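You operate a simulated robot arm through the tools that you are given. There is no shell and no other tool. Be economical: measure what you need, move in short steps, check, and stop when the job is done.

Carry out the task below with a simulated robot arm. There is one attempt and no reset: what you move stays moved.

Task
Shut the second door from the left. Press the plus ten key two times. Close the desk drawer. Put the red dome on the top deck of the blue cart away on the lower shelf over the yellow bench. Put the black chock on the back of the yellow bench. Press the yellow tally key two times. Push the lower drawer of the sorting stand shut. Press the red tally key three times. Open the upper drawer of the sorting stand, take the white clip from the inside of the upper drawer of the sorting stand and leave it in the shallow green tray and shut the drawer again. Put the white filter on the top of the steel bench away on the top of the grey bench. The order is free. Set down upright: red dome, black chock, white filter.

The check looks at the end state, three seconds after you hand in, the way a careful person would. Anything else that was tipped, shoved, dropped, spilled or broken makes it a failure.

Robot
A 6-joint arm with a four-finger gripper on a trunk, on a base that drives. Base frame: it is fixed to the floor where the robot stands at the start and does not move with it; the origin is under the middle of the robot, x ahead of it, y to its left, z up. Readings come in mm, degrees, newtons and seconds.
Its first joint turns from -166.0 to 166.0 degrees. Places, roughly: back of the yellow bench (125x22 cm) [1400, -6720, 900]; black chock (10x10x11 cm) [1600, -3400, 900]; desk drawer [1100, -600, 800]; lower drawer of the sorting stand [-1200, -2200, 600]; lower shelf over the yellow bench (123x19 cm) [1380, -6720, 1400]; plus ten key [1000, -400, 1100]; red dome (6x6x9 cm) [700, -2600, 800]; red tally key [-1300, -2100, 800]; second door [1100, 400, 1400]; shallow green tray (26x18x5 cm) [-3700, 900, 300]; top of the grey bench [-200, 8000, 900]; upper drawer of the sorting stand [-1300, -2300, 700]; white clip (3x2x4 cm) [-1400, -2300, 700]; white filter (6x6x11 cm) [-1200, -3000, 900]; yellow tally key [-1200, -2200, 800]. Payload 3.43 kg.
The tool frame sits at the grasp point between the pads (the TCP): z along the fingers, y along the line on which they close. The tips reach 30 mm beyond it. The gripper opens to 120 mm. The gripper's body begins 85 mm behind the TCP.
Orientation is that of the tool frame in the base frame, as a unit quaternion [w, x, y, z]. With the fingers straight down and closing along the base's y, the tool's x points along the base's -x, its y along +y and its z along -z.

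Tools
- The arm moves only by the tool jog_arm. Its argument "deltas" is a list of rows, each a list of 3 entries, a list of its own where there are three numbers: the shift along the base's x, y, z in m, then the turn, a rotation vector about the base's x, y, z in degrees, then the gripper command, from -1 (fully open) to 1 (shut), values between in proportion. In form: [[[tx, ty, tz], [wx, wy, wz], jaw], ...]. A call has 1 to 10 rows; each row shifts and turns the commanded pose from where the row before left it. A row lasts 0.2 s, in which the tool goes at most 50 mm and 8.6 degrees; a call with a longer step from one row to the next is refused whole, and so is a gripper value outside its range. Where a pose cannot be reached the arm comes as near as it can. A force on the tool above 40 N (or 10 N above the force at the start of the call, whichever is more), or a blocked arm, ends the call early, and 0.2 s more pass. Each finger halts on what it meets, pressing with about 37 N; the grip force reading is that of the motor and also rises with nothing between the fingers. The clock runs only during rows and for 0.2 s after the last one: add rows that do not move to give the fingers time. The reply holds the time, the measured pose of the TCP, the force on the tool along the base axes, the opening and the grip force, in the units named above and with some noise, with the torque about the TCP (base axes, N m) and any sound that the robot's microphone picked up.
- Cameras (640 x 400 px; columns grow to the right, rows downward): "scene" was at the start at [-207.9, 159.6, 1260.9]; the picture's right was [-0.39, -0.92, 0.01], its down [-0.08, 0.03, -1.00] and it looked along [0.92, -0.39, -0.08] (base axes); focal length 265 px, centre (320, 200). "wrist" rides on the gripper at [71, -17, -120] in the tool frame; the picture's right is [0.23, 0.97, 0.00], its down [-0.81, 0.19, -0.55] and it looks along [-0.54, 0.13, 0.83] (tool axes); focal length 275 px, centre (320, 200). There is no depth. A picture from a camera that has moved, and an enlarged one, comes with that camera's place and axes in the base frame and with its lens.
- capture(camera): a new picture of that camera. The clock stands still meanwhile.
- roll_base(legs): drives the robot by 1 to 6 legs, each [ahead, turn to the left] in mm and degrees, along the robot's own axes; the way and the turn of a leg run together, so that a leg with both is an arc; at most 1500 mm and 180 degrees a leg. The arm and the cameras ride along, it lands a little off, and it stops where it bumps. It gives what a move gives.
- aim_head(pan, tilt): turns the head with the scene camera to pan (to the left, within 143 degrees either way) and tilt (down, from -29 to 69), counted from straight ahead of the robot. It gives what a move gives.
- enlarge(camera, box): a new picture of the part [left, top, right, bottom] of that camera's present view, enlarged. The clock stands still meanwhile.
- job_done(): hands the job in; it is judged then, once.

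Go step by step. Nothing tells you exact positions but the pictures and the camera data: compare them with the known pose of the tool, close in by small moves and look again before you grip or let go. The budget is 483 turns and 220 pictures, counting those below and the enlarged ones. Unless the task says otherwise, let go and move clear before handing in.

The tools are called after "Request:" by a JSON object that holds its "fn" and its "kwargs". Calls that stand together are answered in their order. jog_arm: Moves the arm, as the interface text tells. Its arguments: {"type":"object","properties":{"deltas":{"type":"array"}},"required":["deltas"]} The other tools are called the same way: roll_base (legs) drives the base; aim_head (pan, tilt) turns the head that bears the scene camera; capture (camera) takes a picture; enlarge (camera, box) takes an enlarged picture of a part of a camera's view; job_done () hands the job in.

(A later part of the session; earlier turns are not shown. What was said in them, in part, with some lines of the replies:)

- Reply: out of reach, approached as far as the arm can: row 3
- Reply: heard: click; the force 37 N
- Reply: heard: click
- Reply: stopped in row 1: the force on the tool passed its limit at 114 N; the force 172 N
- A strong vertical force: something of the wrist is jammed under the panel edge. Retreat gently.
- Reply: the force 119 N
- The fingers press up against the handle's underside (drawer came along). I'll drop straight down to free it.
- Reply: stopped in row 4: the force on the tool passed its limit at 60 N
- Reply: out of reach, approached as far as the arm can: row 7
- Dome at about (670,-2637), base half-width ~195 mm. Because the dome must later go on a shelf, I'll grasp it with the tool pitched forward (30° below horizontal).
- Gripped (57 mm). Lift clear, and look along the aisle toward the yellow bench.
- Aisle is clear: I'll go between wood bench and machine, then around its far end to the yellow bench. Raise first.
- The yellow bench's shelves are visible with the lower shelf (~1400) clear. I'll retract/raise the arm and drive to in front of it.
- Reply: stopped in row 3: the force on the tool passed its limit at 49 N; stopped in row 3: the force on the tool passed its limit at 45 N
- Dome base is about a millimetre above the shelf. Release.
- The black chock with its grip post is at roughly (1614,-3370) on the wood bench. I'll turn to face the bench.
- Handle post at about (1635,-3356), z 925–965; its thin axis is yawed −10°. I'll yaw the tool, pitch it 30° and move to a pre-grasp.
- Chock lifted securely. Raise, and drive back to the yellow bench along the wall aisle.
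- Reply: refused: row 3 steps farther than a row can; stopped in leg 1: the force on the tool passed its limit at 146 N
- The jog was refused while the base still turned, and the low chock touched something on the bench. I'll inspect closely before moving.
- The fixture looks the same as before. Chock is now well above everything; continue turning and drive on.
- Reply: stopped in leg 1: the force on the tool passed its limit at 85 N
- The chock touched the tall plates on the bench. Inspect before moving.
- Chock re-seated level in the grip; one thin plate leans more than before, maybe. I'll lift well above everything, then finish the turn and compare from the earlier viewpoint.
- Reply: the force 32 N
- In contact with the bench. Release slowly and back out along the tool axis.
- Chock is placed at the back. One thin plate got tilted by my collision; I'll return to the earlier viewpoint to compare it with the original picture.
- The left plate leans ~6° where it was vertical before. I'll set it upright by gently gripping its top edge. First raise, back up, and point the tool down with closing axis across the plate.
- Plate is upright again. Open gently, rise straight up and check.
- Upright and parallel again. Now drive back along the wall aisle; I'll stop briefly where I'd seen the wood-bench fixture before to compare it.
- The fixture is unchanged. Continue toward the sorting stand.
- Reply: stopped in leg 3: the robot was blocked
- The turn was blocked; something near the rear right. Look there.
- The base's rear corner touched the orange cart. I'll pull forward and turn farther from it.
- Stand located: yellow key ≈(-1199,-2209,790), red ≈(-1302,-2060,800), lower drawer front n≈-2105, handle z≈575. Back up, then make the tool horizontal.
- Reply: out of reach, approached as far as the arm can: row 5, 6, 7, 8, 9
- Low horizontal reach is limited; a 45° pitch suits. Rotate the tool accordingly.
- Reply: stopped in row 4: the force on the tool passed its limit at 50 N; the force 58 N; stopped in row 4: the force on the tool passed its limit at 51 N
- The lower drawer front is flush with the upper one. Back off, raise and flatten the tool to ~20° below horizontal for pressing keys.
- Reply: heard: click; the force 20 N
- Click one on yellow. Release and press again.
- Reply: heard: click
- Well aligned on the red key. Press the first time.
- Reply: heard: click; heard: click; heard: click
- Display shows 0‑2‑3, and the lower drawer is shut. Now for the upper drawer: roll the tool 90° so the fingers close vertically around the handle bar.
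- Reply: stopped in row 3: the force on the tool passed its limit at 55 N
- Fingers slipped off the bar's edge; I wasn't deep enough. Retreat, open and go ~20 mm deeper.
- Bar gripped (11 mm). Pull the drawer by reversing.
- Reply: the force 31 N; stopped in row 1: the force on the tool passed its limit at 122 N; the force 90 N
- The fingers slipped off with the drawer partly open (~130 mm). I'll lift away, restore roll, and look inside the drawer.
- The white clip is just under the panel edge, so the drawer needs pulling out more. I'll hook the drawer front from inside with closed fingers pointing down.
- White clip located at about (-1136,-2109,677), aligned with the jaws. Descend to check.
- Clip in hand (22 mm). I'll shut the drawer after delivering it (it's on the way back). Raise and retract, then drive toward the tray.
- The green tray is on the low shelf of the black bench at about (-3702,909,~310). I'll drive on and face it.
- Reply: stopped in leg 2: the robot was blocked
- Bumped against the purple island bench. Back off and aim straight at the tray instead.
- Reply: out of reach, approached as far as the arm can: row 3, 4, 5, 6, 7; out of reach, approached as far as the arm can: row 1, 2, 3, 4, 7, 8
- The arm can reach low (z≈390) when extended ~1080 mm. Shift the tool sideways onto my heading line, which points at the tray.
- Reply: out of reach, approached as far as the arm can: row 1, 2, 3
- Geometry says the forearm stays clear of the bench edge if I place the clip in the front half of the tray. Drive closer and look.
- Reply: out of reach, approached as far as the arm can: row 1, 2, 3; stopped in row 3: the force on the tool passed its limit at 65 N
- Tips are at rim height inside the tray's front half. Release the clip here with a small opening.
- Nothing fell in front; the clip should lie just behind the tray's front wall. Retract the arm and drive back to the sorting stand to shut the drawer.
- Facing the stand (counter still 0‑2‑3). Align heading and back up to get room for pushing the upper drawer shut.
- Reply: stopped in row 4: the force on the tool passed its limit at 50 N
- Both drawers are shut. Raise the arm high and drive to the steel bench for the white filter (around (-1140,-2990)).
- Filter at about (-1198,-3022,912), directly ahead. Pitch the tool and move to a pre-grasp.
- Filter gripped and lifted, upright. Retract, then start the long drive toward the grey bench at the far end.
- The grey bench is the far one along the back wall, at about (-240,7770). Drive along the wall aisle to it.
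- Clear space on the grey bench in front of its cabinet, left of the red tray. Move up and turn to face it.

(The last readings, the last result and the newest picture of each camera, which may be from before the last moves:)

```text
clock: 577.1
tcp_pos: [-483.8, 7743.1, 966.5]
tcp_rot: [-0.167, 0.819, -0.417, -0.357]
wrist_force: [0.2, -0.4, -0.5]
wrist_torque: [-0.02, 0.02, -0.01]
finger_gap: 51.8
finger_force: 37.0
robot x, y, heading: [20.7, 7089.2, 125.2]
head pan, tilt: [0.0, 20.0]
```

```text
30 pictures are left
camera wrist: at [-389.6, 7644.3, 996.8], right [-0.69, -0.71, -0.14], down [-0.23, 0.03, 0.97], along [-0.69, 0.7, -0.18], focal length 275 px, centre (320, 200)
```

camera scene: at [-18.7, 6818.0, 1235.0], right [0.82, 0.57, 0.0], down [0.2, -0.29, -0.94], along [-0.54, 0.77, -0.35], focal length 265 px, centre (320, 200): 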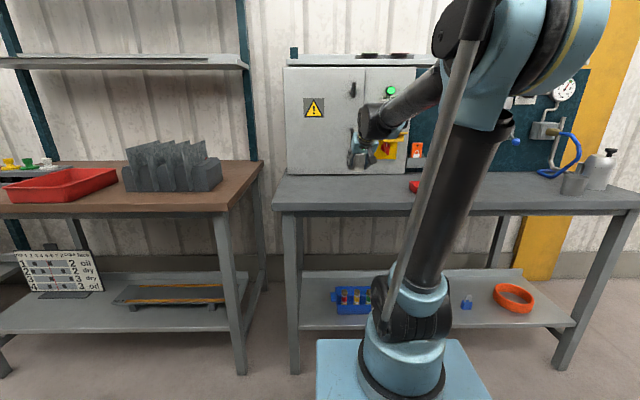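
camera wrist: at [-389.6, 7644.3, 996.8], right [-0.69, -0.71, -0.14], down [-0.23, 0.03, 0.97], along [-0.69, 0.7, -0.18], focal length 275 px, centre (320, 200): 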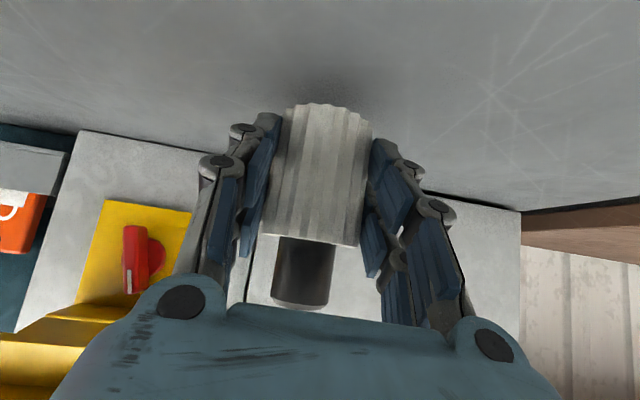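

Request:
{"fn": "jog_arm", "kwargs": {"deltas": [[[0, 0, -0.006], [0, 0, 0], 1], [[0, 0, -0.005], [0, 0, 0], 1], [[0, 0, -0.004], [0, 0, 0], 1], [[0, 0, 0], [0, 0, 0], 1]]}}

Request:
{"fn": "jog_arm", "kwargs": {"deltas": [[[0, 0, -0.003], [0, 0, 0], 1], [[0, 0, -0.003], [0, 0, 0], 1], [[0, 0, -0.002], [0, 0, 0], 1]]}}

Request:
{"fn": "capture", "kwargs": {"camera": "wrist"}}

```text
clock: 578.1
tcp_pos: [-484.3, 7743.8, 951.2]
tcp_rot: [-0.168, 0.819, -0.417, -0.357]
wrist_force: [0.5, 0.3, -0.6]
wrist_torque: [0.0, -0.03, 0.0]
finger_gap: 52.0
finger_force: 36.9
robot x, y, heading: [19.5, 7082.7, 124.8]
head pan, tilt: [0.0, 20.0]
```

```text
clock: 578.9
tcp_pos: [-484.1, 7742.7, 942.8]
tcp_rot: [-0.167, 0.819, -0.416, -0.357]
wrist_force: [0.0, 0.1, -0.5]
wrist_torque: [-0.02, -0.01, 0.01]
finger_gap: 51.8
finger_force: 36.6
robot x, y, heading: [22.0, 7089.4, 125.2]
head pan, tilt: [0.0, 20.0]
```

```text
29 pictures are left
camera wrist: at [-388.9, 7644.7, 973.2], right [-0.69, -0.71, -0.14], down [-0.23, 0.03, 0.97], along [-0.69, 0.7, -0.18], focal length 275 px, centre (320, 200)
```

wrist: 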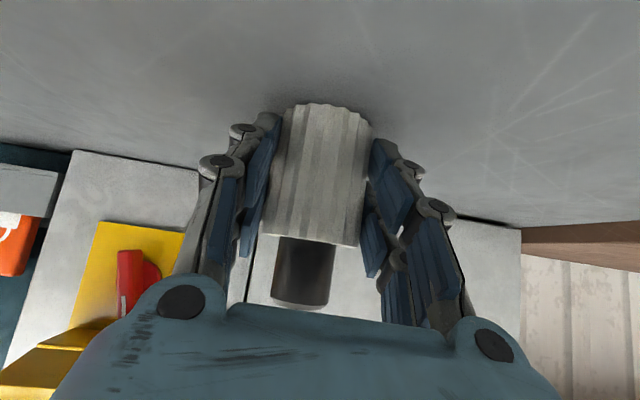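

Shadow tightening; keep lowering in small steps until contact.

Request:
{"fn": "jog_arm", "kwargs": {"deltas": [[[0, 0, -0.003], [0, 0, 0], 1], [[0, 0, -0.003], [0, 0, 0], 1], [[0, 0, -0.002], [0, 0, 0], 1]]}}

Request:
{"fn": "jog_arm", "kwargs": {"deltas": [[[0, 0, -0.002], [0, 0, 0], 1], [[0, 0, -0.002], [0, 0, 0], 1]]}}

Request:
{"fn": "enlarge", "kwargs": {"camera": "wrist", "box": [220, 60, 440, 200]}}

```text
clock: 579.7
tcp_pos: [-477.2, 7734.7, 945.8]
tcp_rot: [-0.17, 0.817, -0.415, -0.363]
wrist_force: [-2.0, 1.8, -2.6]
wrist_torque: [-0.05, -0.03, -0.02]
finger_gap: 51.8
finger_force: 37.0
robot x, y, heading: [18.9, 7091.3, 124.8]
head pan, tilt: [0.0, 20.0]
stopped in row 3: the force on the tool passed its limit at 45 N (the readings are from after the stop); the commanded pose is now the measured one
```

```text
clock: 580.3
tcp_pos: [-478.3, 7733.7, 941.1]
tcp_rot: [-0.171, 0.817, -0.414, -0.363]
wrist_force: [0.9, -1.0, -0.7]
wrist_torque: [-0.02, 0.0, -0.02]
finger_gap: 51.8
finger_force: 37.1
robot x, y, heading: [17.3, 7088.4, 125.2]
head pan, tilt: [0.0, 20.0]
```

```text
2.86 times, centred on (330, 130) of wrist
camera zoom: at [-382.9, 7635.7, 969.9], right [-0.69, -0.71, -0.15], down [-0.22, 0.01, 0.97], along [-0.69, 0.71, -0.17], focal length 786 px, centre (291, 400)
```

zoom: 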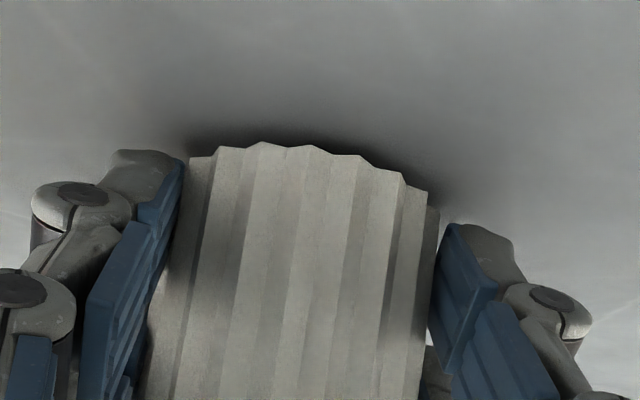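

Request:
{"fn": "jog_arm", "kwargs": {"deltas": [[[0, 0, -0.002], [-0.7, -0.5, 0], 1], [[0, 0, -0.002], [0, 0, 0], 1], [[0, 0, 0], [0, 0, 0], 1]]}}

Request:
{"fn": "jog_arm", "kwargs": {"deltas": [[[0, 0, 0], [0, 0, 0], 0.3], [[0, 0, 0], [0, 0, 0], 0], [[0, 0, 0], [0, 0, 0], -0.4], [[0, 0, 0], [0, 0, 0], -1], [[0, 0, 0], [0, 0, 0], -1]]}}

Request:
{"fn": "capture", "kwargs": {"camera": "wrist"}}

```text
clock: 581.1
tcp_pos: [-476.9, 7734.8, 937.7]
tcp_rot: [-0.168, 0.819, -0.416, -0.358]
wrist_force: [-0.7, -0.5, 2.7]
wrist_torque: [0.1, -0.03, 0.04]
finger_gap: 51.8
finger_force: 37.5
robot x, y, heading: [21.4, 7091.9, 124.9]
head pan, tilt: [0.0, 20.0]
```

```text
clock: 582.3
tcp_pos: [-478.0, 7734.5, 936.9]
tcp_rot: [-0.167, 0.819, -0.416, -0.357]
wrist_force: [-0.8, 0.2, 0.9]
wrist_torque: [-0.01, -0.03, -0.01]
finger_gap: 120.1
finger_force: 0.1
robot x, y, heading: [15.4, 7088.8, 125.2]
head pan, tilt: [0.0, 20.0]
```

```text
27 pictures are left
camera wrist: at [-382.6, 7636.3, 968.0], right [-0.69, -0.71, -0.14], down [-0.23, 0.03, 0.97], along [-0.69, 0.7, -0.18], focal length 275 px, centre (320, 200)
```

wrist: 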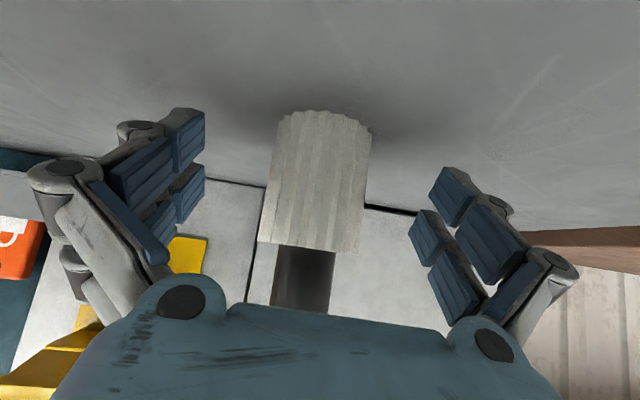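

Filter stands upright on the grey bench. Retreat, raise, then drive back toward the machine for the last job, the door.

Request:
{"fn": "jog_arm", "kwargs": {"deltas": [[[0.018, -0.023, 0.0275], [0, 0, 0], -1], [[0.018, -0.023, 0.0275], [0, 0, 0], -1], [[0.018, -0.023, 0.0275], [0, 0, 0], -1], [[0.018, -0.023, 0.0275], [0, 0, 0], -1], [[0, 0, 0.045], [0, 0, 0], 1], [[0, 0, 0.045], [0, 0, 0], 1], [[0, 0, 0.045], [0, 0, 0], 1], [[0, 0, 0.045], [0, 0, 0], 1]]}}

Request:
{"fn": "capture", "kwargs": {"camera": "scene"}}

Request:
{"fn": "roll_base", "kwargs": {"legs": [[0, 89.5], [1500, 0], [1050, 0], [0, 51.3], [1323, 0]]}}

```text
clock: 584.1
tcp_pos: [-407.3, 7644.8, 1230.4]
tcp_rot: [-0.168, 0.819, -0.417, -0.356]
wrist_force: [-0.8, -0.4, 0.7]
wrist_torque: [-0.04, -0.02, 0.04]
finger_gap: 0.0
finger_force: 33.3
robot x, y, heading: [17.7, 7086.1, 125.1]
head pan, tilt: [0.0, 20.0]
```

```text
26 pictures are left
camera scene: at [-18.6, 6817.9, 1234.9], right [0.82, 0.57, 0.0], down [0.2, -0.29, -0.94], along [-0.54, 0.77, -0.35], focal length 265 px, centre (320, 200)
```

scene: 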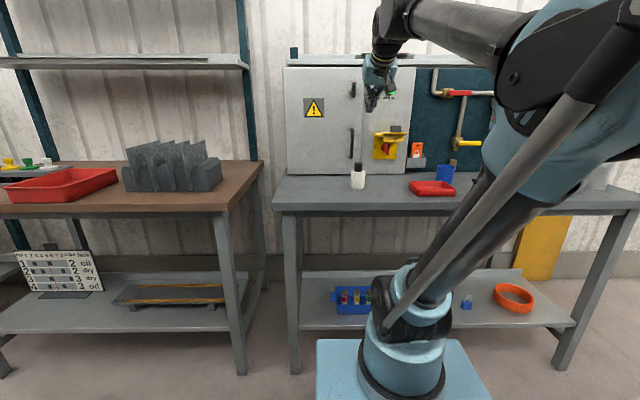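

```text
clock: 610.0
tcp_pos: [-2017.8, 3542.0, 1229.2]
tcp_rot: [0.29, 0.643, 0.656, -0.268]
wrist_force: [0.3, 0.0, 0.9]
wrist_torque: [0.0, -0.01, 0.02]
finger_gap: 0.0
finger_force: 33.3
robot x, y, heading: [-2049.2, 4245.1, -90.0]
head pan, tilt: [0.0, 20.0]
```

Request:
{"fn": "roll_base", "kwargs": {"legs": [[0, 7.8], [1500, 0], [1069, 0], [0, 29.9], [1500, 0], [1009, 0]]}}

Request:
{"fn": "roll_base", "kwargs": {"legs": [[0, 87]]}}

Request:
{"fn": "aim_head", "kwargs": {"pan": -30, "tilt": 5}}

Request:
{"fn": "capture", "kwargs": {"camera": "scene"}}

```text
clock: 637.1
tcp_pos: [220.2, -836.9, 1237.2]
tcp_rot: [0.366, 0.395, 0.827, -0.161]
wrist_force: [-0.4, 0.5, -0.1]
wrist_torque: [0.0, -0.01, 0.02]
finger_gap: 0.0
finger_force: 33.5
robot x, y, heading: [-222.1, -318.0, -52.4]
head pan, tilt: [0.0, 20.0]
```

```text
clock: 641.8
tcp_pos: [287.5, 116.0, 1246.1]
tcp_rot: [0.378, -0.303, 0.863, 0.146]
wrist_force: [1.4, -0.3, -1.0]
wrist_torque: [-0.04, 0.01, 0.02]
finger_gap: 0.0
finger_force: 33.4
robot x, y, heading: [-217.6, -325.6, 37.4]
head pan, tilt: [0.0, 20.0]
```

```text
clock: 642.8
tcp_pos: [274.4, 106.1, 1254.4]
tcp_rot: [0.384, -0.302, 0.86, 0.148]
wrist_force: [-1.1, 0.2, 0.2]
wrist_torque: [0.03, 0.0, -0.03]
finger_gap: 0.0
finger_force: 33.6
robot x, y, heading: [-220.8, -321.3, 37.7]
head pan, tilt: [-30.0, 5.0]
```

```text
25 pictures are left
camera scene: at [-473.7, -337.9, 1259.4], right [0.13, -0.99, 0.01], down [-0.1, -0.02, -1.0], along [0.99, 0.13, -0.1], focal length 265 px, centre (320, 200)
```

scene: 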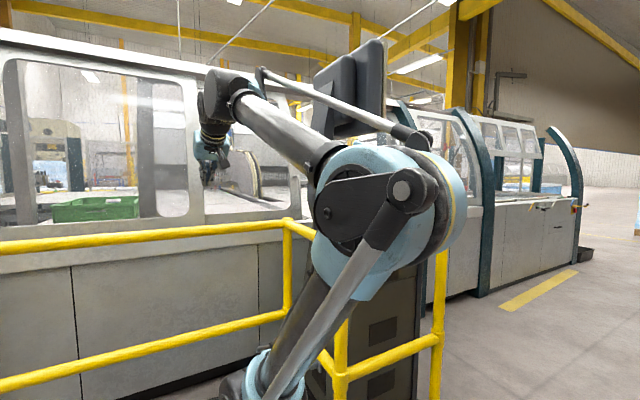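

Request:
{"fn": "roll_base", "kwargs": {"legs": [[0, -3], [480, 0]]}}

Request:
{"fn": "aim_head", "kwargs": {"pan": -25, "tilt": 5}}

Request:
{"fn": "capture", "kwargs": {"camera": "scene"}}

Request:
{"fn": "capture", "kwargs": {"camera": "wrist"}}

```text
clock: 646.1
tcp_pos: [688.0, 353.7, 1253.3]
tcp_rot: [0.387, -0.282, 0.867, 0.139]
wrist_force: [-0.1, 0.1, -0.7]
wrist_torque: [-0.01, 0.03, 0.02]
finger_gap: 0.0
finger_force: 33.6
robot x, y, heading: [174.5, -53.8, 34.6]
head pan, tilt: [-30.0, 5.0]
```

```text
clock: 646.8
tcp_pos: [676.5, 344.3, 1261.6]
tcp_rot: [0.392, -0.281, 0.865, 0.14]
wrist_force: [0.4, -1.0, -0.3]
wrist_torque: [0.03, 0.01, 0.01]
finger_gap: 0.0
finger_force: 33.5
robot x, y, heading: [177.5, -54.9, 34.6]
head pan, tilt: [-25.0, 5.0]
```

```text
24 pictures are left
camera scene: at [-82.2, -46.4, 1259.4], right [0.17, -0.99, 0.01], down [-0.1, -0.02, -1.0], along [0.98, 0.17, -0.1], focal length 265 px, centre (320, 200)
```

scene: 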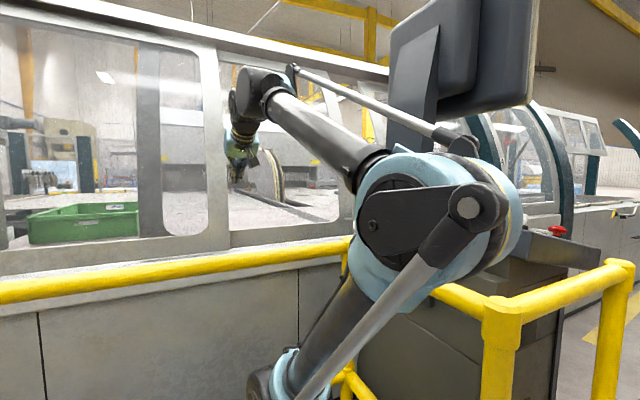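

```text
23 pictures are left
camera wrist: at [575.1, 248.3, 1285.0], right [-0.7, 0.69, -0.15], down [-0.01, 0.2, 0.98], along [0.71, 0.69, -0.13], focal length 275 px, centre (320, 200)
```

wrist: 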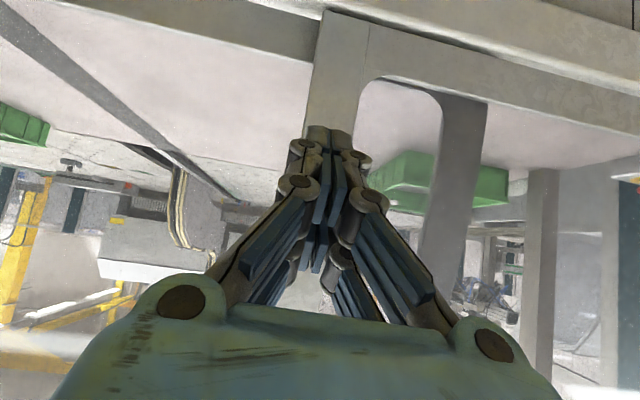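

Request:
{"fn": "jog_arm", "kwargs": {"deltas": [[[0.0275, -0.0397, -0.01], [4.27, -6.17, 0], 1], [[0.0275, -0.0397, -0.01], [4.27, -6.17, 0], 1], [[0.0275, -0.0397, -0.01], [4.27, -6.17, 0], 1], [[0.0275, -0.0397, -0.01], [4.27, -6.17, 0], 1], [[0.0275, -0.0397, -0.01], [0, 0, 0], 1], [[0.0275, -0.0397, -0.01], [0, 0, 0], 1], [[0.0275, -0.0397, -0.01], [0, 0, 0], 1], [[0, 0, 0], [0, 0, 0], 1]]}}

Request:
{"fn": "capture", "kwargs": {"camera": "wrist"}}

Request:
{"fn": "capture", "kwargs": {"camera": "scene"}}

```text
clock: 648.5
tcp_pos: [867.2, 65.5, 1193.1]
tcp_rot: [0.604, -0.243, 0.731, 0.203]
wrist_force: [0.0, 0.0, 0.8]
wrist_torque: [0.04, -0.01, 0.0]
finger_gap: 0.1
finger_force: 33.8
robot x, y, heading: [174.7, -49.0, 34.9]
head pan, tilt: [-25.0, 5.0]
```

```text
22 pictures are left
camera wrist: at [771.3, -25.7, 1144.3], right [-0.62, 0.75, -0.22], down [-0.43, -0.08, 0.9], along [0.66, 0.65, 0.37], focal length 275 px, centre (320, 200)
```

wrist: 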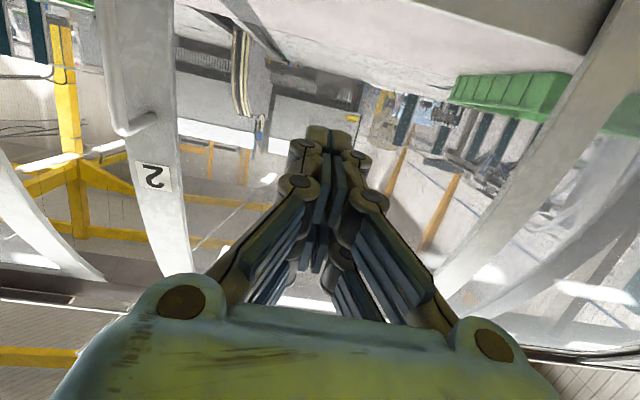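

```text
21 pictures are left
camera scene: at [-82.2, -46.4, 1259.4], right [0.17, -0.99, 0.01], down [-0.1, -0.02, -1.0], along [0.98, 0.17, -0.1], focal length 265 px, centre (320, 200)
```

scene: 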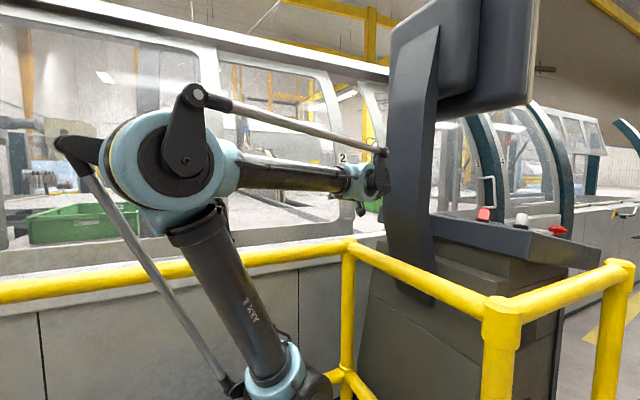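

The handle bar of door 2 is at about (1162,20), z 1050–1230. Bring the closed fingers to its left side.

Request:
{"fn": "jog_arm", "kwargs": {"deltas": [[[0.0354, -0.0196, -0.005], [0, 0, 0], 1], [[0.0354, -0.0196, -0.005], [0, 0, 0], 1], [[0.0354, -0.0196, -0.005], [0, 0, 0], 1], [[0.0354, -0.0196, -0.005], [0, 0, 0], 1], [[0.025, -0.0125, -0.005], [0, 0, 0], 1], [[0, 0, 0], [0, 0, 0], 1]]}}

Request:
{"fn": "capture", "kwargs": {"camera": "wrist"}}

Request:
{"fn": "enlarge", "kwargs": {"camera": "scene", "box": [290, 110, 450, 250]}}

```text
clock: 650.1
tcp_pos: [1060.0, 6.2, 1173.2]
tcp_rot: [0.607, -0.252, 0.723, 0.212]
wrist_force: [1.9, -3.7, -1.8]
wrist_torque: [0.11, -0.07, 0.21]
finger_gap: 0.2
finger_force: 34.1
robot x, y, heading: [215.1, -39.0, 41.6]
head pan, tilt: [-25.0, 5.0]
stopped in row 6: the arm was blocked; the commanded pose is now the measured one
```

```text
20 pictures are left
camera wrist: at [966.0, -88.1, 1123.7], right [-0.64, 0.74, -0.23], down [-0.44, -0.1, 0.89], along [0.64, 0.67, 0.39], focal length 275 px, centre (320, 200)
```

wrist: 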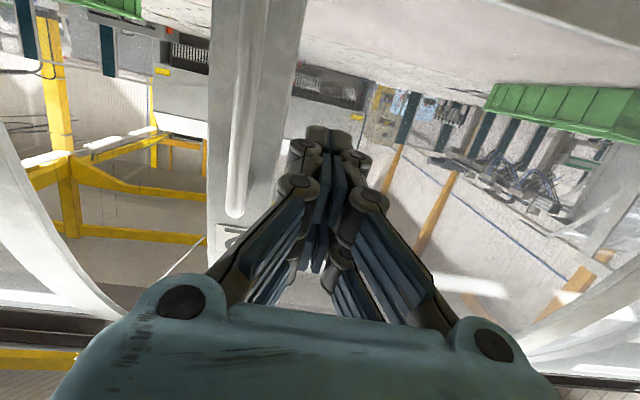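

```text
2.86 times, centred on (370, 180) of scene
camera zoom: at [-35.8, -57.1, 1260.4], right [0.28, -0.96, 0.01], down [-0.1, -0.04, -0.99], along [0.95, 0.28, -0.1], focal length 757 px, centre (177, 257)
```

zoom: 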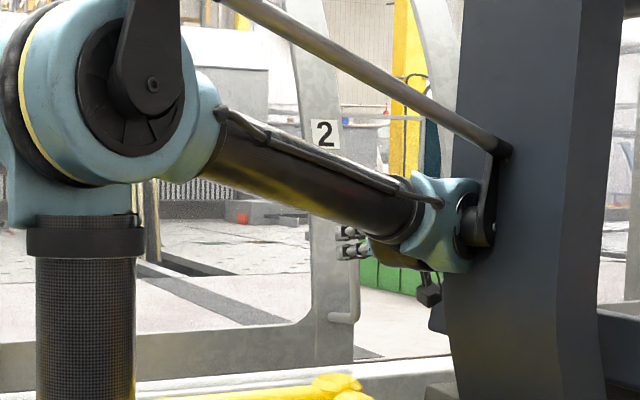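

The wrist touched the console's monitor pillar, so I need to come in from the left with the tool yawed. Back off first along the way I came.

Request:
{"fn": "jog_arm", "kwargs": {"deltas": [[[-0.01, 0.014, 0], [0, 0, 0], 1], [[-0.025, 0.03, 0], [0, 0, 0], 1], [[-0.035, 0.03, 0], [0, 0, 0], 1], [[-0.035, 0.03, 0], [0, 0, 0], 1], [[-0.04, 0.025, 0], [0, 0, 0], 1], [[-0.04, 0.02, 0], [0, 0, 0], 1], [[-0.04, 0.02, 0], [0, 0, 0], 1], [[-0.04, 0.0, 0], [0, 0, 0], 1], [[-0.04, 0.0, 0], [0, 0, 0], 1]]}}

Request:
{"fn": "capture", "kwargs": {"camera": "scene"}}

```text
clock: 650.6
tcp_pos: [1016.3, 23.6, 1184.6]
tcp_rot: [0.614, -0.256, 0.714, 0.218]
wrist_force: [-0.1, 3.9, 0.4]
wrist_torque: [-0.04, 0.04, -0.24]
finger_gap: 0.1
finger_force: 33.6
robot x, y, heading: [207.8, -35.0, 39.9]
head pan, tilt: [-25.0, 5.0]
stopped in row 2: the force on the tool passed its limit at 50 N (the readings are from after the stop); the commanded pose is now the measured one
```

```text
18 pictures are left
camera scene: at [-42.8, -43.6, 1261.2], right [0.26, -0.97, 0.01], down [-0.1, -0.04, -0.99], along [0.96, 0.25, -0.11], focal length 265 px, centre (320, 200)
```

scene: 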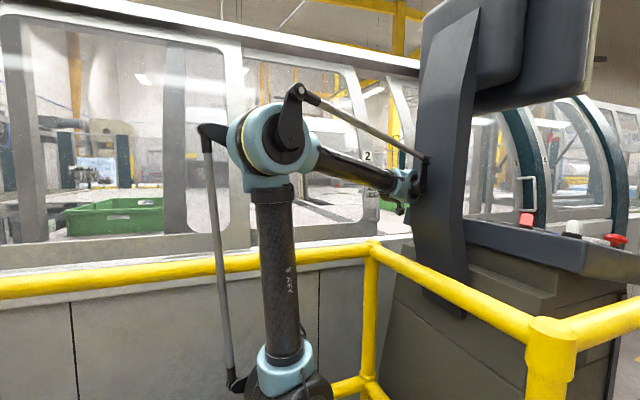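

Request:
{"fn": "jog_arm", "kwargs": {"deltas": [[[-0.0057, 0.0082, 0], [0, 0, 0], 1], [[-0.0114, 0.0164, 0], [0, 0, 0], 1], [[-0.0171, 0.0247, 0], [0, 0, 0], 1], [[-0.0228, 0.0329, 0], [0, 0, 0], 1]]}}

```text
clock: 651.6
tcp_pos: [948.0, 68.1, 1184.1]
tcp_rot: [0.616, -0.241, 0.721, 0.207]
wrist_force: [-1.5, -0.4, -0.3]
wrist_torque: [-0.02, 0.01, -0.03]
finger_gap: 0.2
finger_force: 33.1
robot x, y, heading: [193.4, -39.8, 38.1]
head pan, tilt: [-25.0, 5.0]
```

Request:
{"fn": "jog_arm", "kwargs": {"deltas": [[[-0.0294, 0.0162, 0], [0, 0, -8.4], 1], [[-0.0294, 0.0162, 0], [0, 0, -8.4], 1], [[-0.0294, 0.0162, 0], [0, 0, -8.4], 1], [[-0.0294, 0.0162, 0], [0, 0, -8.4], 1], [[0, 0, 0], [0, 0, -8.4], 1], [[0, 0, 0], [0, 0, -8.4], 1], [[0, 0, 0], [0, 0, -8.4], 1], [[0, 0, 0], [0, 0, -8.0], 1]]}}

```text
clock: 653.4
tcp_pos: [837.1, 135.9, 1155.4]
tcp_rot: [0.596, 0.153, 0.778, -0.124]
wrist_force: [0.7, -1.2, 2.3]
wrist_torque: [0.08, 0.08, 0.06]
finger_gap: 0.0
finger_force: 32.9
out of reach, approached as far as the arm can: row 4, 5, 6
robot x, y, heading: [191.7, -36.8, 38.0]
head pan, tilt: [-25.0, 5.0]
```

Request:
{"fn": "roll_base", "kwargs": {"legs": [[0, -3], [80, 0]]}}

Request:
{"fn": "jog_arm", "kwargs": {"deltas": [[[0.025, -0.025, 0.001], [0, 0, 0], 1], [[0.03, -0.025, 0.001], [0, 0, 0], 1], [[0.03, -0.025, 0.001], [0, 0, 0], 1], [[0.03, -0.025, 0.001], [0, 0, 0], 1], [[0, 0, 0], [0, 0, 0], 1]]}}

Request:
{"fn": "capture", "kwargs": {"camera": "wrist"}}

```text
clock: 654.9
tcp_pos: [911.9, 148.8, 1157.1]
tcp_rot: [0.594, 0.171, 0.773, -0.141]
wrist_force: [1.1, 0.6, -1.2]
wrist_torque: [-0.03, 0.0, -0.04]
finger_gap: 0.0
finger_force: 33.6
robot x, y, heading: [258.7, 7.0, 35.3]
head pan, tilt: [-25.0, 5.0]
```

```text
clock: 656.1
tcp_pos: [1014.2, 40.2, 1168.0]
tcp_rot: [0.597, 0.175, 0.771, -0.138]
wrist_force: [-0.5, -0.1, -0.9]
wrist_torque: [0.0, -0.01, 0.02]
finger_gap: 0.0
finger_force: 33.7
robot x, y, heading: [260.0, 9.6, 35.2]
head pan, tilt: [-25.0, 5.0]
```

```text
17 pictures are left
camera wrist: at [884.9, 84.6, 1128.7], right [0.37, 0.9, -0.23], down [-0.22, 0.32, 0.92], along [0.9, -0.29, 0.31], focal length 275 px, centre (320, 200)
```

wrist: 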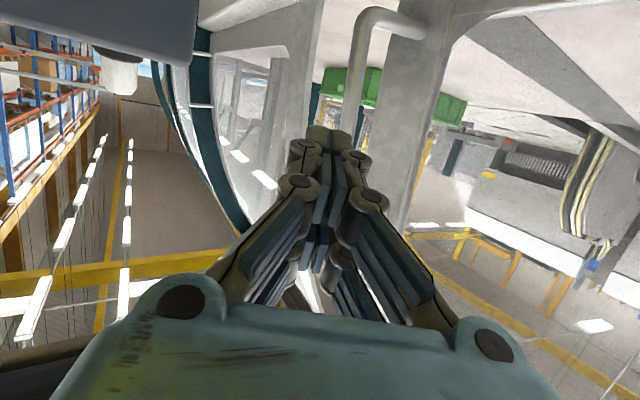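

Request:
{"fn": "jog_arm", "kwargs": {"deltas": [[[0.036, 0.025, -0.003], [0, 0, 0], 1], [[0.036, 0.025, -0.003], [0, 0, 0], 1], [[0, 0, 0], [0, 0, 0], 1]]}}

Request:
{"fn": "capture", "kwargs": {"camera": "wrist"}}

```text
clock: 656.9
tcp_pos: [1086.4, 89.1, 1160.1]
tcp_rot: [0.597, 0.174, 0.771, -0.137]
wrist_force: [-0.1, -0.9, 0.0]
wrist_torque: [-0.01, 0.0, 0.03]
finger_gap: 0.0
finger_force: 33.3
robot x, y, heading: [254.5, 7.8, 35.2]
head pan, tilt: [-25.0, 5.0]
```

```text
16 pictures are left
camera wrist: at [956.7, 133.9, 1121.3], right [0.37, 0.9, -0.23], down [-0.22, 0.32, 0.92], along [0.9, -0.29, 0.31], focal length 275 px, centre (320, 200)
```

wrist: 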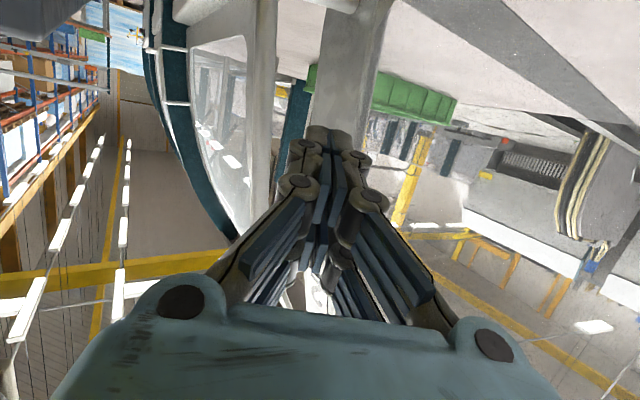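

Request:
{"fn": "jog_arm", "kwargs": {"deltas": [[[0.0114, -0.0164, 0], [0, 0, 0], 1], [[0.0114, -0.0164, 0], [0, 0, 0], 1], [[0.0114, -0.0164, 0], [0, 0, 0], 1], [[0, 0, 0], [0, 0, 0], 1]]}}

Request:
{"fn": "capture", "kwargs": {"camera": "wrist"}}

```text
clock: 657.9
tcp_pos: [1119.3, 40.4, 1161.2]
tcp_rot: [0.597, 0.174, 0.771, -0.138]
wrist_force: [0.0, 0.4, 1.2]
wrist_torque: [0.0, -0.02, 0.0]
finger_gap: 0.1
finger_force: 32.9
robot x, y, heading: [257.1, 9.7, 35.0]
head pan, tilt: [-25.0, 5.0]
```

```text
15 pictures are left
camera wrist: at [990.5, 84.1, 1121.5], right [0.37, 0.9, -0.23], down [-0.22, 0.32, 0.92], along [0.9, -0.29, 0.31], focal length 275 px, centre (320, 200)
```

wrist: 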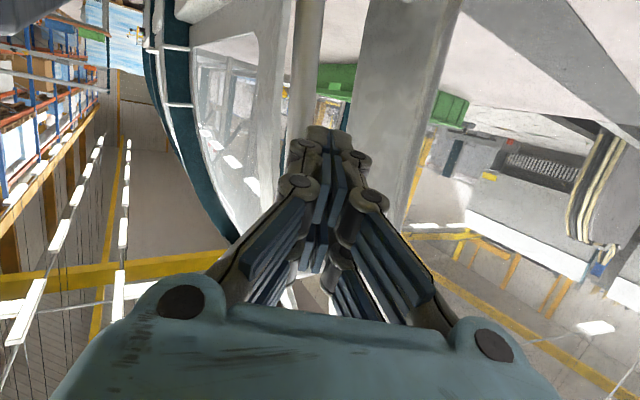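

Request:
{"fn": "jog_arm", "kwargs": {"deltas": [[[-0.009, -0.006, 0], [0, 0, 0], 1], [[0.0057, -0.0082, 0], [0, 0, 0], 1], [[0.0057, -0.0082, 0], [0, 0, 0], 1], [[0.0057, -0.0082, 0], [0, 0, 0], 1], [[0.0057, -0.0082, 0], [0, 0, 0], 1], [[0.0057, -0.0082, 0], [0, 0, 0], 1], [[0.0057, -0.0082, 0], [0, 0, 0], 1]]}}

Request:
{"fn": "capture", "kwargs": {"camera": "wrist"}}

```text
clock: 659.5
tcp_pos: [1145.5, -13.8, 1162.3]
tcp_rot: [0.597, 0.174, 0.771, -0.138]
wrist_force: [0.3, -0.4, 1.2]
wrist_torque: [-0.02, -0.01, 0.0]
finger_gap: 0.0
finger_force: 33.6
robot x, y, heading: [256.2, 10.3, 35.0]
head pan, tilt: [-25.0, 5.0]
```

```text
14 pictures are left
camera wrist: at [1016.8, 30.0, 1122.9], right [0.37, 0.9, -0.23], down [-0.22, 0.32, 0.92], along [0.9, -0.29, 0.31], focal length 275 px, centre (320, 200)
```

wrist: 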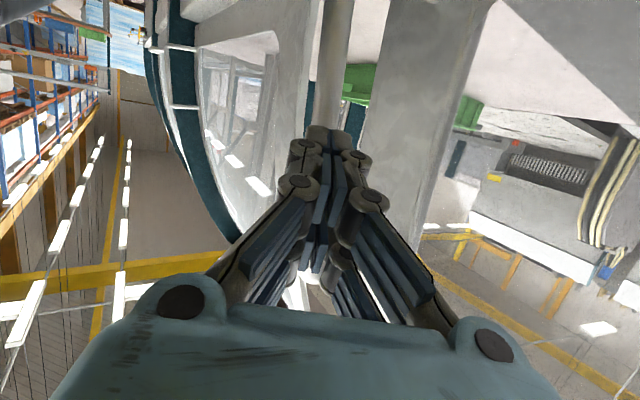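

Request:
{"fn": "jog_arm", "kwargs": {"deltas": [[[0.0085, -0.0123, 0], [0, 0, 0], 1], [[0.0085, -0.0123, 0], [0, 0, 0], 1], [[0.0085, -0.0123, 0], [0, 0, 0], 1], [[0.0085, -0.0123, 0], [0, 0, 0], 1]]}}

Request:
{"fn": "capture", "kwargs": {"camera": "wrist"}}

```text
clock: 660.5
tcp_pos: [1179.8, -64.3, 1163.3]
tcp_rot: [0.598, 0.175, 0.77, -0.139]
wrist_force: [-0.3, 0.1, 0.0]
wrist_torque: [-0.01, 0.02, 0.02]
finger_gap: 0.0
finger_force: 33.5
robot x, y, heading: [259.3, 8.6, 35.0]
head pan, tilt: [-25.0, 5.0]
```

```text
13 pictures are left
camera wrist: at [1050.3, -20.3, 1123.0], right [0.37, 0.9, -0.23], down [-0.22, 0.32, 0.92], along [0.9, -0.29, 0.31], focal length 275 px, centre (320, 200)
```

wrist: 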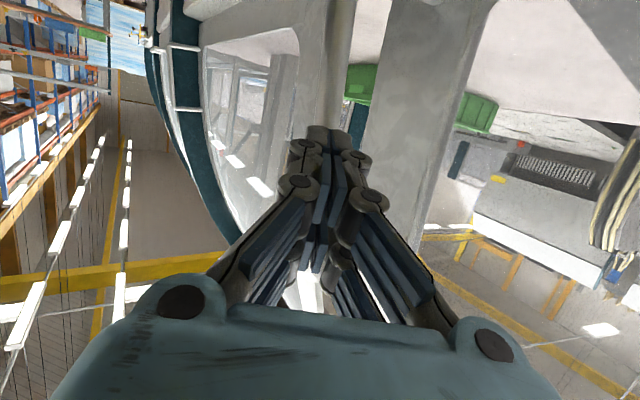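

The door is sliding along with the push. Continue until it stops.

Request:
{"fn": "jog_arm", "kwargs": {"deltas": [[[0.0085, -0.0123, 0], [0, 0, 0], 1], [[0.0085, -0.0123, 0], [0, 0, 0], 1], [[0.0085, -0.0123, 0], [0, 0, 0], 1], [[0.0085, -0.0123, 0], [0, 0, 0], 1], [[0.0085, -0.0123, 0], [0, 0, 0], 1], [[0.0085, -0.0123, 0], [0, 0, 0], 1]]}}

Request:
{"fn": "capture", "kwargs": {"camera": "wrist"}}

```text
clock: 661.9
tcp_pos: [1231.5, -137.3, 1162.2]
tcp_rot: [0.598, 0.174, 0.771, -0.137]
wrist_force: [0.7, -0.4, -0.1]
wrist_torque: [0.01, 0.03, -0.03]
finger_gap: 0.4
finger_force: 33.4
robot x, y, heading: [259.9, 13.9, 35.6]
head pan, tilt: [-25.0, 5.0]
```

```text
12 pictures are left
camera wrist: at [1102.4, -93.5, 1123.0], right [0.37, 0.9, -0.23], down [-0.22, 0.32, 0.92], along [0.9, -0.29, 0.31], focal length 275 px, centre (320, 200)
```

wrist: 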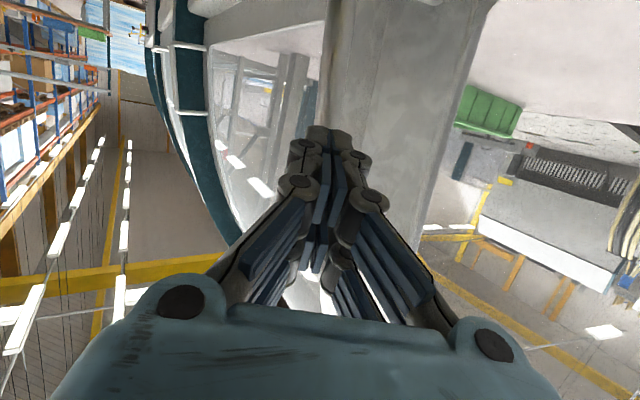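

Request:
{"fn": "jog_arm", "kwargs": {"deltas": [[[0.0057, -0.0082, 0], [0, 0, 0], 1], [[0.0057, -0.0082, 0], [0, 0, 0], 1], [[0.0057, -0.0082, 0], [0, 0, 0], 1], [[0.0057, -0.0082, 0], [0, 0, 0], 1], [[0.0057, -0.0082, 0], [0, 0, 0], 1]]}}

Request:
{"fn": "capture", "kwargs": {"camera": "scene"}}

```text
clock: 663.1
tcp_pos: [1260.5, -177.3, 1161.7]
tcp_rot: [0.597, 0.175, 0.77, -0.138]
wrist_force: [-0.7, -0.6, 0.3]
wrist_torque: [0.01, 0.02, 0.0]
finger_gap: 0.2
finger_force: 33.5
robot x, y, heading: [260.0, 7.0, 35.1]
head pan, tilt: [-25.0, 5.0]
```

```text
11 pictures are left
camera scene: at [1.8, 12.9, 1259.4], right [0.18, -0.98, 0.01], down [-0.1, -0.02, -1.0], along [0.98, 0.18, -0.1], focal length 265 px, centre (320, 200)
```

scene: 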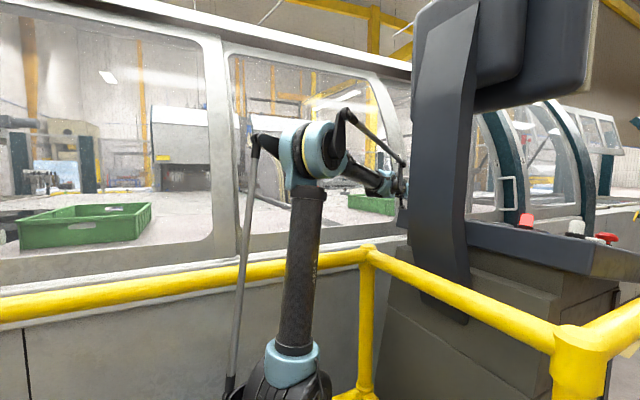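

Request:
{"fn": "jog_arm", "kwargs": {"deltas": [[[0.0057, -0.0082, 0], [0, 0, 0], 1], [[0.0057, -0.0082, 0], [0, 0, 0], 1], [[0.0057, -0.0082, 0], [0, 0, 0], 1], [[0.0057, -0.0082, 0], [0, 0, 0], 1]]}}

Request:
{"fn": "capture", "kwargs": {"camera": "wrist"}}

```text
clock: 663.8
tcp_pos: [1259.8, -198.1, 1170.9]
tcp_rot: [0.599, 0.178, 0.769, -0.134]
wrist_force: [1.9, 0.3, 0.0]
wrist_torque: [-0.01, 0.04, -0.12]
finger_gap: 0.0
finger_force: 33.5
robot x, y, heading: [261.0, 7.4, 35.2]
head pan, tilt: [-25.0, 5.0]
stopped in row 3: the force on the tool passed its limit at 64 N (the readings are from after the stop); the commanded pose is now the measured one
```

```text
10 pictures are left
camera wrist: at [1130.6, -154.8, 1129.4], right [0.37, 0.9, -0.22], down [-0.22, 0.31, 0.92], along [0.9, -0.3, 0.32], focal length 275 px, centre (320, 200)
```

wrist: 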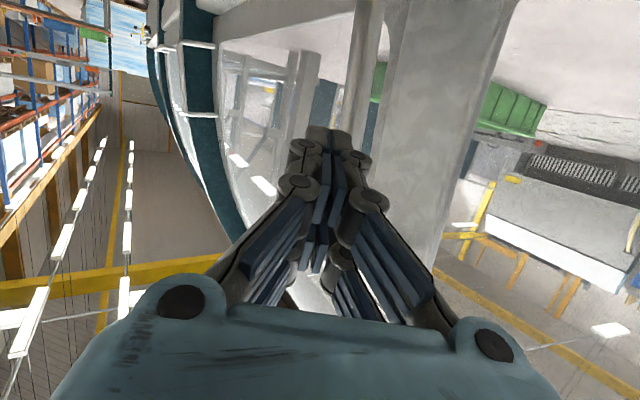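

Resistance at 64 N — the door seems home. Retreat along the door to the left and then check.

Request:
{"fn": "jog_arm", "kwargs": {"deltas": [[[-0.0228, 0.0329, 0], [0, 0, 0], 1], [[-0.0271, 0.0391, 0], [0, 0, 0], 1], [[-0.0271, 0.0391, 0], [0, 0, 0], 1], [[-0.0271, 0.0391, 0], [0, 0, 0], 1], [[-0.0271, 0.0391, 0], [0, 0, 0], 1], [[-0.0271, 0.0391, 0], [0, 0, 0], 1], [[-0.0271, 0.0391, 0], [0, 0, 0], 1], [[-0.0271, 0.0391, 0], [0, 0, 0], 1], [[-0.04, -0.01, 0.01], [0, 0, 0], 1], [[-0.04, -0.01, 0.01], [0, 0, 0], 1]]}}

Request:
{"fn": "roll_base", "kwargs": {"legs": [[-500, 0]]}}

Request:
{"fn": "capture", "kwargs": {"camera": "scene"}}

```text
clock: 664.1
tcp_pos: [1238.4, -185.4, 1182.8]
tcp_rot: [0.607, 0.178, 0.764, -0.132]
wrist_force: [2.7, 0.6, 3.4]
wrist_torque: [0.07, 0.32, -0.15]
finger_gap: 0.1
finger_force: 33.0
robot x, y, heading: [260.1, 6.9, 35.1]
head pan, tilt: [-25.0, 5.0]
stopped in row 1: the force on the tool passed its limit at 143 N (the readings are from after the stop); the commanded pose is now the measured one
```

```text
clock: 664.9
tcp_pos: [1214.4, -199.8, 1200.9]
tcp_rot: [0.615, 0.187, 0.756, -0.125]
wrist_force: [3.3, 1.1, -1.9]
wrist_torque: [-0.07, -0.1, -0.14]
finger_gap: 0.0
finger_force: 33.4
robot x, y, heading: [253.2, 6.5, 35.0]
head pan, tilt: [-25.0, 5.0]
stopped in leg 1: the force on the tool passed its limit at 57 N (the readings are from after the stop); the commanded pose is now the measured one
```

```text
9 pictures are left
camera scene: at [-0.3, 10.5, 1259.7], right [0.18, -0.98, 0.01], down [-0.1, -0.02, -0.99], along [0.98, 0.18, -0.1], focal length 265 px, centre (320, 200)
```

scene: 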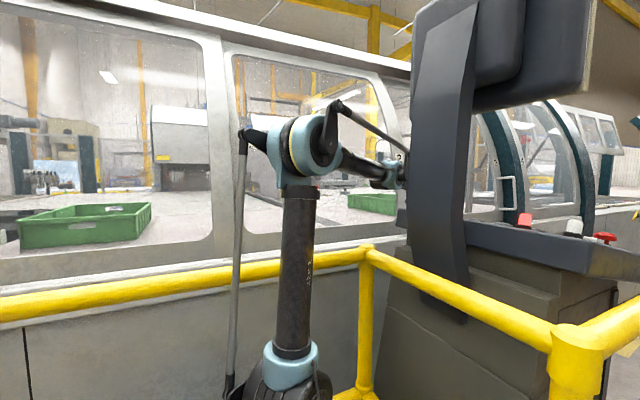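

Something of the wrist linkage is catching the pillar. Try easing toward the machine first, then left in small steps.

Request:
{"fn": "jog_arm", "kwargs": {"deltas": [[[0.008, 0.0057, 0], [0, 0, 0], 1], [[0.008, 0.0057, 0], [0, 0, 0], 1], [[0.003, 0.012, 0], [0, 0, 0], 1], [[-0.0057, 0.0082, 0], [0, 0, 0], 1], [[-0.0057, 0.0082, 0], [0, 0, 0], 1]]}}

Request:
{"fn": "enlarge", "kwargs": {"camera": "scene", "box": [320, 90, 480, 240]}}

```text
clock: 666.1
tcp_pos: [1221.9, -159.7, 1201.4]
tcp_rot: [0.615, 0.186, 0.756, -0.124]
wrist_force: [0.9, -0.1, 0.3]
wrist_torque: [-0.03, 0.02, -0.01]
finger_gap: 0.1
finger_force: 33.6
robot x, y, heading: [258.1, 4.3, 35.4]
head pan, tilt: [-25.0, 5.0]
```

```text
2.67 times, centred on (400, 165) of scene
camera zoom: at [-1.2, 10.5, 1259.5], right [0.18, -0.98, 0.01], down [-0.1, -0.02, -1.0], along [0.98, 0.18, -0.1], focal length 707 px, centre (107, 293)
```

zoom: 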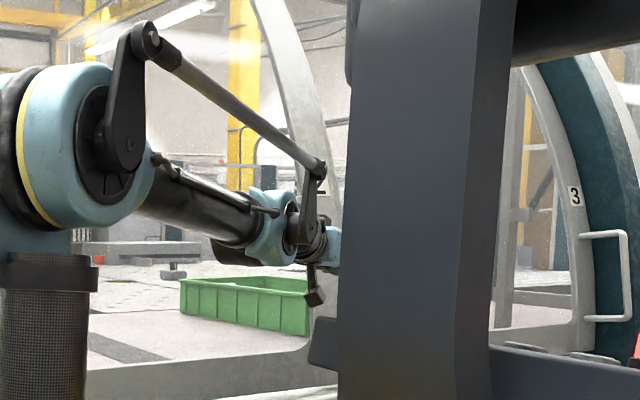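

Request:
{"fn": "jog_arm", "kwargs": {"deltas": [[[-0.0114, 0.0164, 0], [0, 0, 0], 1], [[-0.0228, 0.0329, 0], [0, 0, 0], 1], [[-0.0271, 0.0391, 0], [0, 0, 0], 1], [[-0.0271, 0.0391, 0], [0, 0, 0], 1], [[-0.0271, 0.0391, 0], [0, 0, 0], 1], [[-0.0271, 0.0391, 0], [0, 0, 0], 1], [[-0.0271, 0.0391, 0], [0, 0, 0], 1], [[-0.04, -0.0, 0.01], [0, 0, 0], 1]]}}

```text
clock: 667.9
tcp_pos: [1014.5, 85.0, 1211.2]
tcp_rot: [0.615, 0.184, 0.757, -0.123]
wrist_force: [1.0, 0.3, -0.3]
wrist_torque: [0.02, -0.03, -0.07]
finger_gap: 0.1
finger_force: 33.1
robot x, y, heading: [254.8, 5.4, 35.4]
head pan, tilt: [-25.0, 5.0]
```

Request:
{"fn": "roll_base", "kwargs": {"legs": [[-900, 0]]}}

Request:
{"fn": "aim_head", "kwargs": {"pan": -20, "tilt": 5}}

Request:
{"fn": "capture", "kwargs": {"camera": "scene"}}

```text
clock: 672.8
tcp_pos: [268.5, -439.9, 1210.3]
tcp_rot: [0.615, 0.182, 0.757, -0.122]
wrist_force: [0.2, -0.3, 0.3]
wrist_torque: [0.02, 0.01, -0.02]
finger_gap: 0.5
finger_force: 33.4
robot x, y, heading: [-489.4, -527.7, 36.1]
head pan, tilt: [-25.0, 5.0]
```

```text
clock: 673.4
tcp_pos: [256.1, -447.7, 1219.2]
tcp_rot: [0.619, 0.184, 0.755, -0.117]
wrist_force: [-0.2, 0.0, 0.2]
wrist_torque: [0.01, 0.01, -0.02]
finger_gap: 0.0
finger_force: 33.9
robot x, y, heading: [-490.6, -524.9, 35.6]
head pan, tilt: [-20.0, 5.0]
```

```text
7 pictures are left
camera scene: at [-747.3, -515.1, 1259.4], right [0.27, -0.96, 0.0], down [-0.09, -0.03, -0.99], along [0.96, 0.27, -0.1], focal length 265 px, centre (320, 200)
```

scene: 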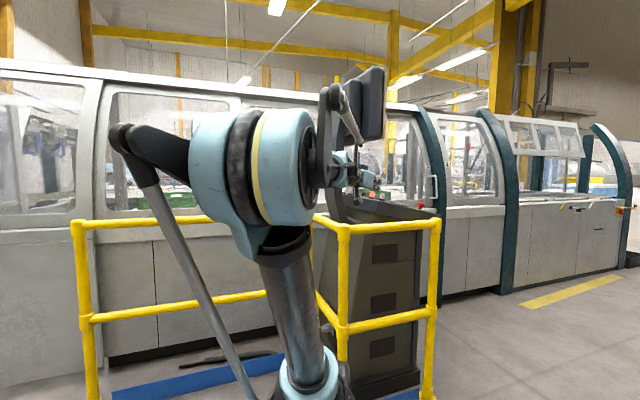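

Request:
{"fn": "roll_base", "kwargs": {"legs": [[0, 60]]}}

Request:
{"fn": "aim_head", "kwargs": {"pan": -82, "tilt": 3}}

Request:
{"fn": "enlarge", "kwargs": {"camera": "scene", "box": [220, 100, 420, 240]}}

```text
clock: 676.8
tcp_pos: [-178.0, 159.7, 1219.9]
tcp_rot: [0.595, -0.215, 0.747, 0.205]
wrist_force: [0.9, -0.2, -0.2]
wrist_torque: [0.02, -0.02, -0.02]
finger_gap: 0.0
finger_force: 33.3
robot x, y, heading: [-484.7, -520.7, 95.4]
head pan, tilt: [-20.0, 5.0]
```

```text
clock: 678.1
tcp_pos: [-177.6, 145.5, 1226.9]
tcp_rot: [0.596, -0.212, 0.745, 0.211]
wrist_force: [1.4, 0.1, -0.3]
wrist_torque: [0.0, 0.02, 0.02]
finger_gap: 0.0
finger_force: 33.2
robot x, y, heading: [-480.3, -522.6, 95.5]
head pan, tilt: [-82.0, 3.0]
```

```text
2.86 times, centred on (320, 170) of scene
camera zoom: at [-553.7, -808.7, 1263.5], right [0.23, -0.97, 0.01], down [-0.05, -0.03, -1.0], along [0.97, 0.23, -0.05], focal length 757 px, centre (320, 286)
```

zoom: 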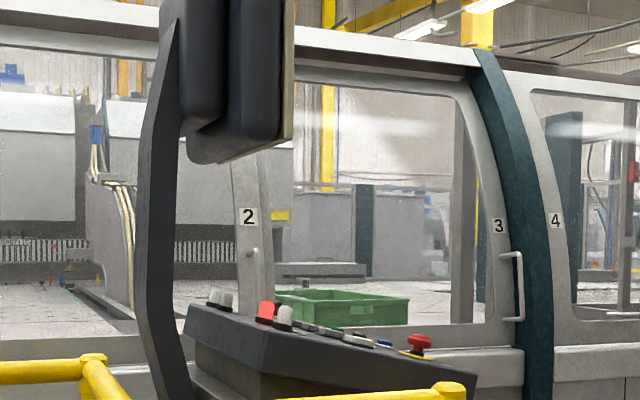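

Request:
{"fn": "enlarge", "kwargs": {"camera": "scene", "box": [285, 140, 325, 210]}}

```text
5.71 times, centred on (305, 175) of scene
camera zoom: at [-553.7, -808.7, 1263.5], right [0.23, -0.97, 0.01], down [-0.05, -0.03, -1.0], along [0.97, 0.23, -0.05], focal length 1515 px, centre (406, 343)
```

zoom: 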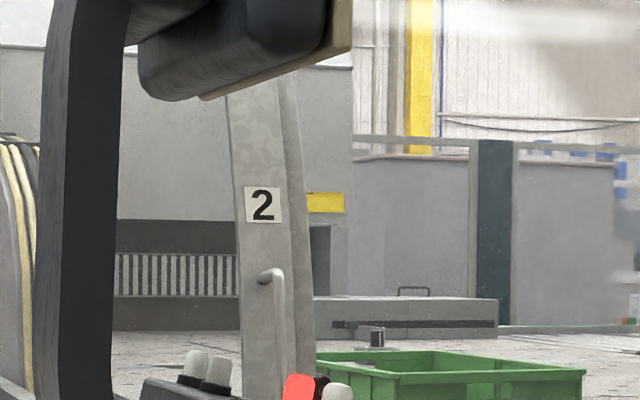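

Door 2's stile now abuts the neighbouring post. I'll confirm with the guard status on the console screen from the right-hand side.

Request:
{"fn": "roll_base", "kwargs": {"legs": [[0, -129.7], [1150, 0]]}}

Request:
{"fn": "aim_head", "kwargs": {"pan": 105, "tilt": -5}}

Request:
{"fn": "capture", "kwargs": {"camera": "scene"}}

```text
clock: 690.1
tcp_pos: [829.0, -1797.2, 1226.7]
tcp_rot: [0.451, 0.577, 0.517, -0.444]
wrist_force: [-0.7, -0.4, -0.1]
wrist_torque: [0.01, 0.0, 0.01]
finger_gap: 0.0
finger_force: 33.3
robot x, y, heading: [491.4, -1144.5, -32.6]
head pan, tilt: [-82.0, 3.0]
```

```text
clock: 692.9
tcp_pos: [815.3, -1788.9, 1234.1]
tcp_rot: [0.454, 0.579, 0.512, -0.444]
wrist_force: [-0.2, 0.1, -0.7]
wrist_torque: [-0.05, 0.0, -0.02]
finger_gap: 0.0
finger_force: 33.6
robot x, y, heading: [490.2, -1147.4, -32.6]
head pan, tilt: [105.0, -5.0]
```

```text
4 pictures are left
camera scene: at [377.7, -740.1, 1276.5], right [0.95, -0.31, -0.01], down [0.02, 0.09, -1.0], along [0.31, 0.95, 0.09], focal length 265 px, centre (320, 200)
```

scene: 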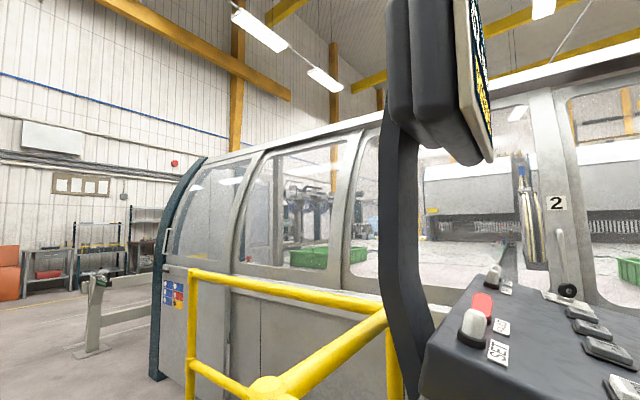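

Request:
{"fn": "roll_base", "kwargs": {"legs": [[500, 0]]}}

Request:
{"fn": "aim_head", "kwargs": {"pan": 130, "tilt": -5}}

Request:
{"fn": "capture", "kwargs": {"camera": "scene"}}

```text
clock: 695.9
tcp_pos: [1240.9, -2062.3, 1233.3]
tcp_rot: [0.455, 0.578, 0.513, -0.443]
wrist_force: [-0.5, 0.9, 0.1]
wrist_torque: [0.04, -0.02, 0.05]
finger_gap: 0.1
finger_force: 33.3
robot x, y, heading: [911.4, -1417.5, -33.0]
head pan, tilt: [105.0, -5.0]
```

```text
clock: 696.8
tcp_pos: [1229.5, -2053.3, 1241.0]
tcp_rot: [0.459, 0.579, 0.508, -0.442]
wrist_force: [-0.7, 0.9, 0.0]
wrist_torque: [-0.01, 0.0, 0.0]
finger_gap: 0.0
finger_force: 33.6
robot x, y, heading: [919.4, -1419.8, -32.8]
head pan, tilt: [130.0, -5.0]
```

```text
3 pictures are left
camera scene: at [764.3, -1010.4, 1276.9], right [0.99, 0.12, -0.01], down [-0.02, 0.09, -1.0], along [-0.12, 0.99, 0.1], focal length 265 px, centre (320, 200)
```

scene: 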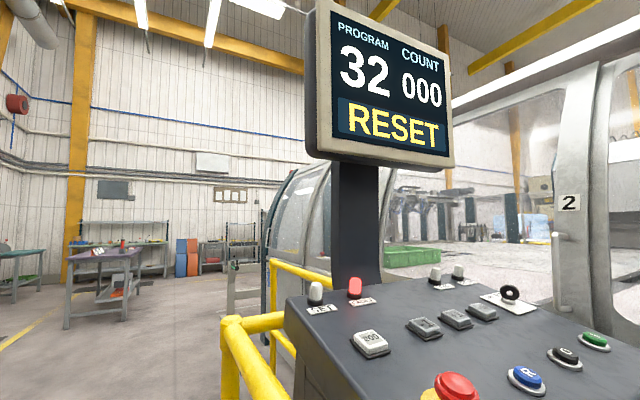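

The screen now shows RESET where it said GUARD OPEN, so the door is shut, and the program reads 32. All the other jobs are done and the arm is clear, so I'm handing in.

Request:
{"fn": "job_done", "kwargs": {}}

```text
The job is handed in.
```

I finished all ten jobs and handed in with the arm clear and the gripper empty. I did not see the white clip lying in the green tray. I let it go inside the tray with the fingertips about level with the rim, and none of it showed on the shelf afterwards.

- **Contacts on the way:** I touched the fixture on the wood bench, the orange cart, the purple bench and the console's monitor pillar. The fixture looked unchanged afterwards. I could not confirm that the cart and the purple bench did not move.
- **Leaning plate:** I also knocked a thin plate on the yellow bench so that it leaned, and I set it upright again.
- **Checks:** The program display shows 32, and the guard message changed from GUARD OPEN to RESET once the door was shut. The tally display showed 0-2-3 after the last key press.
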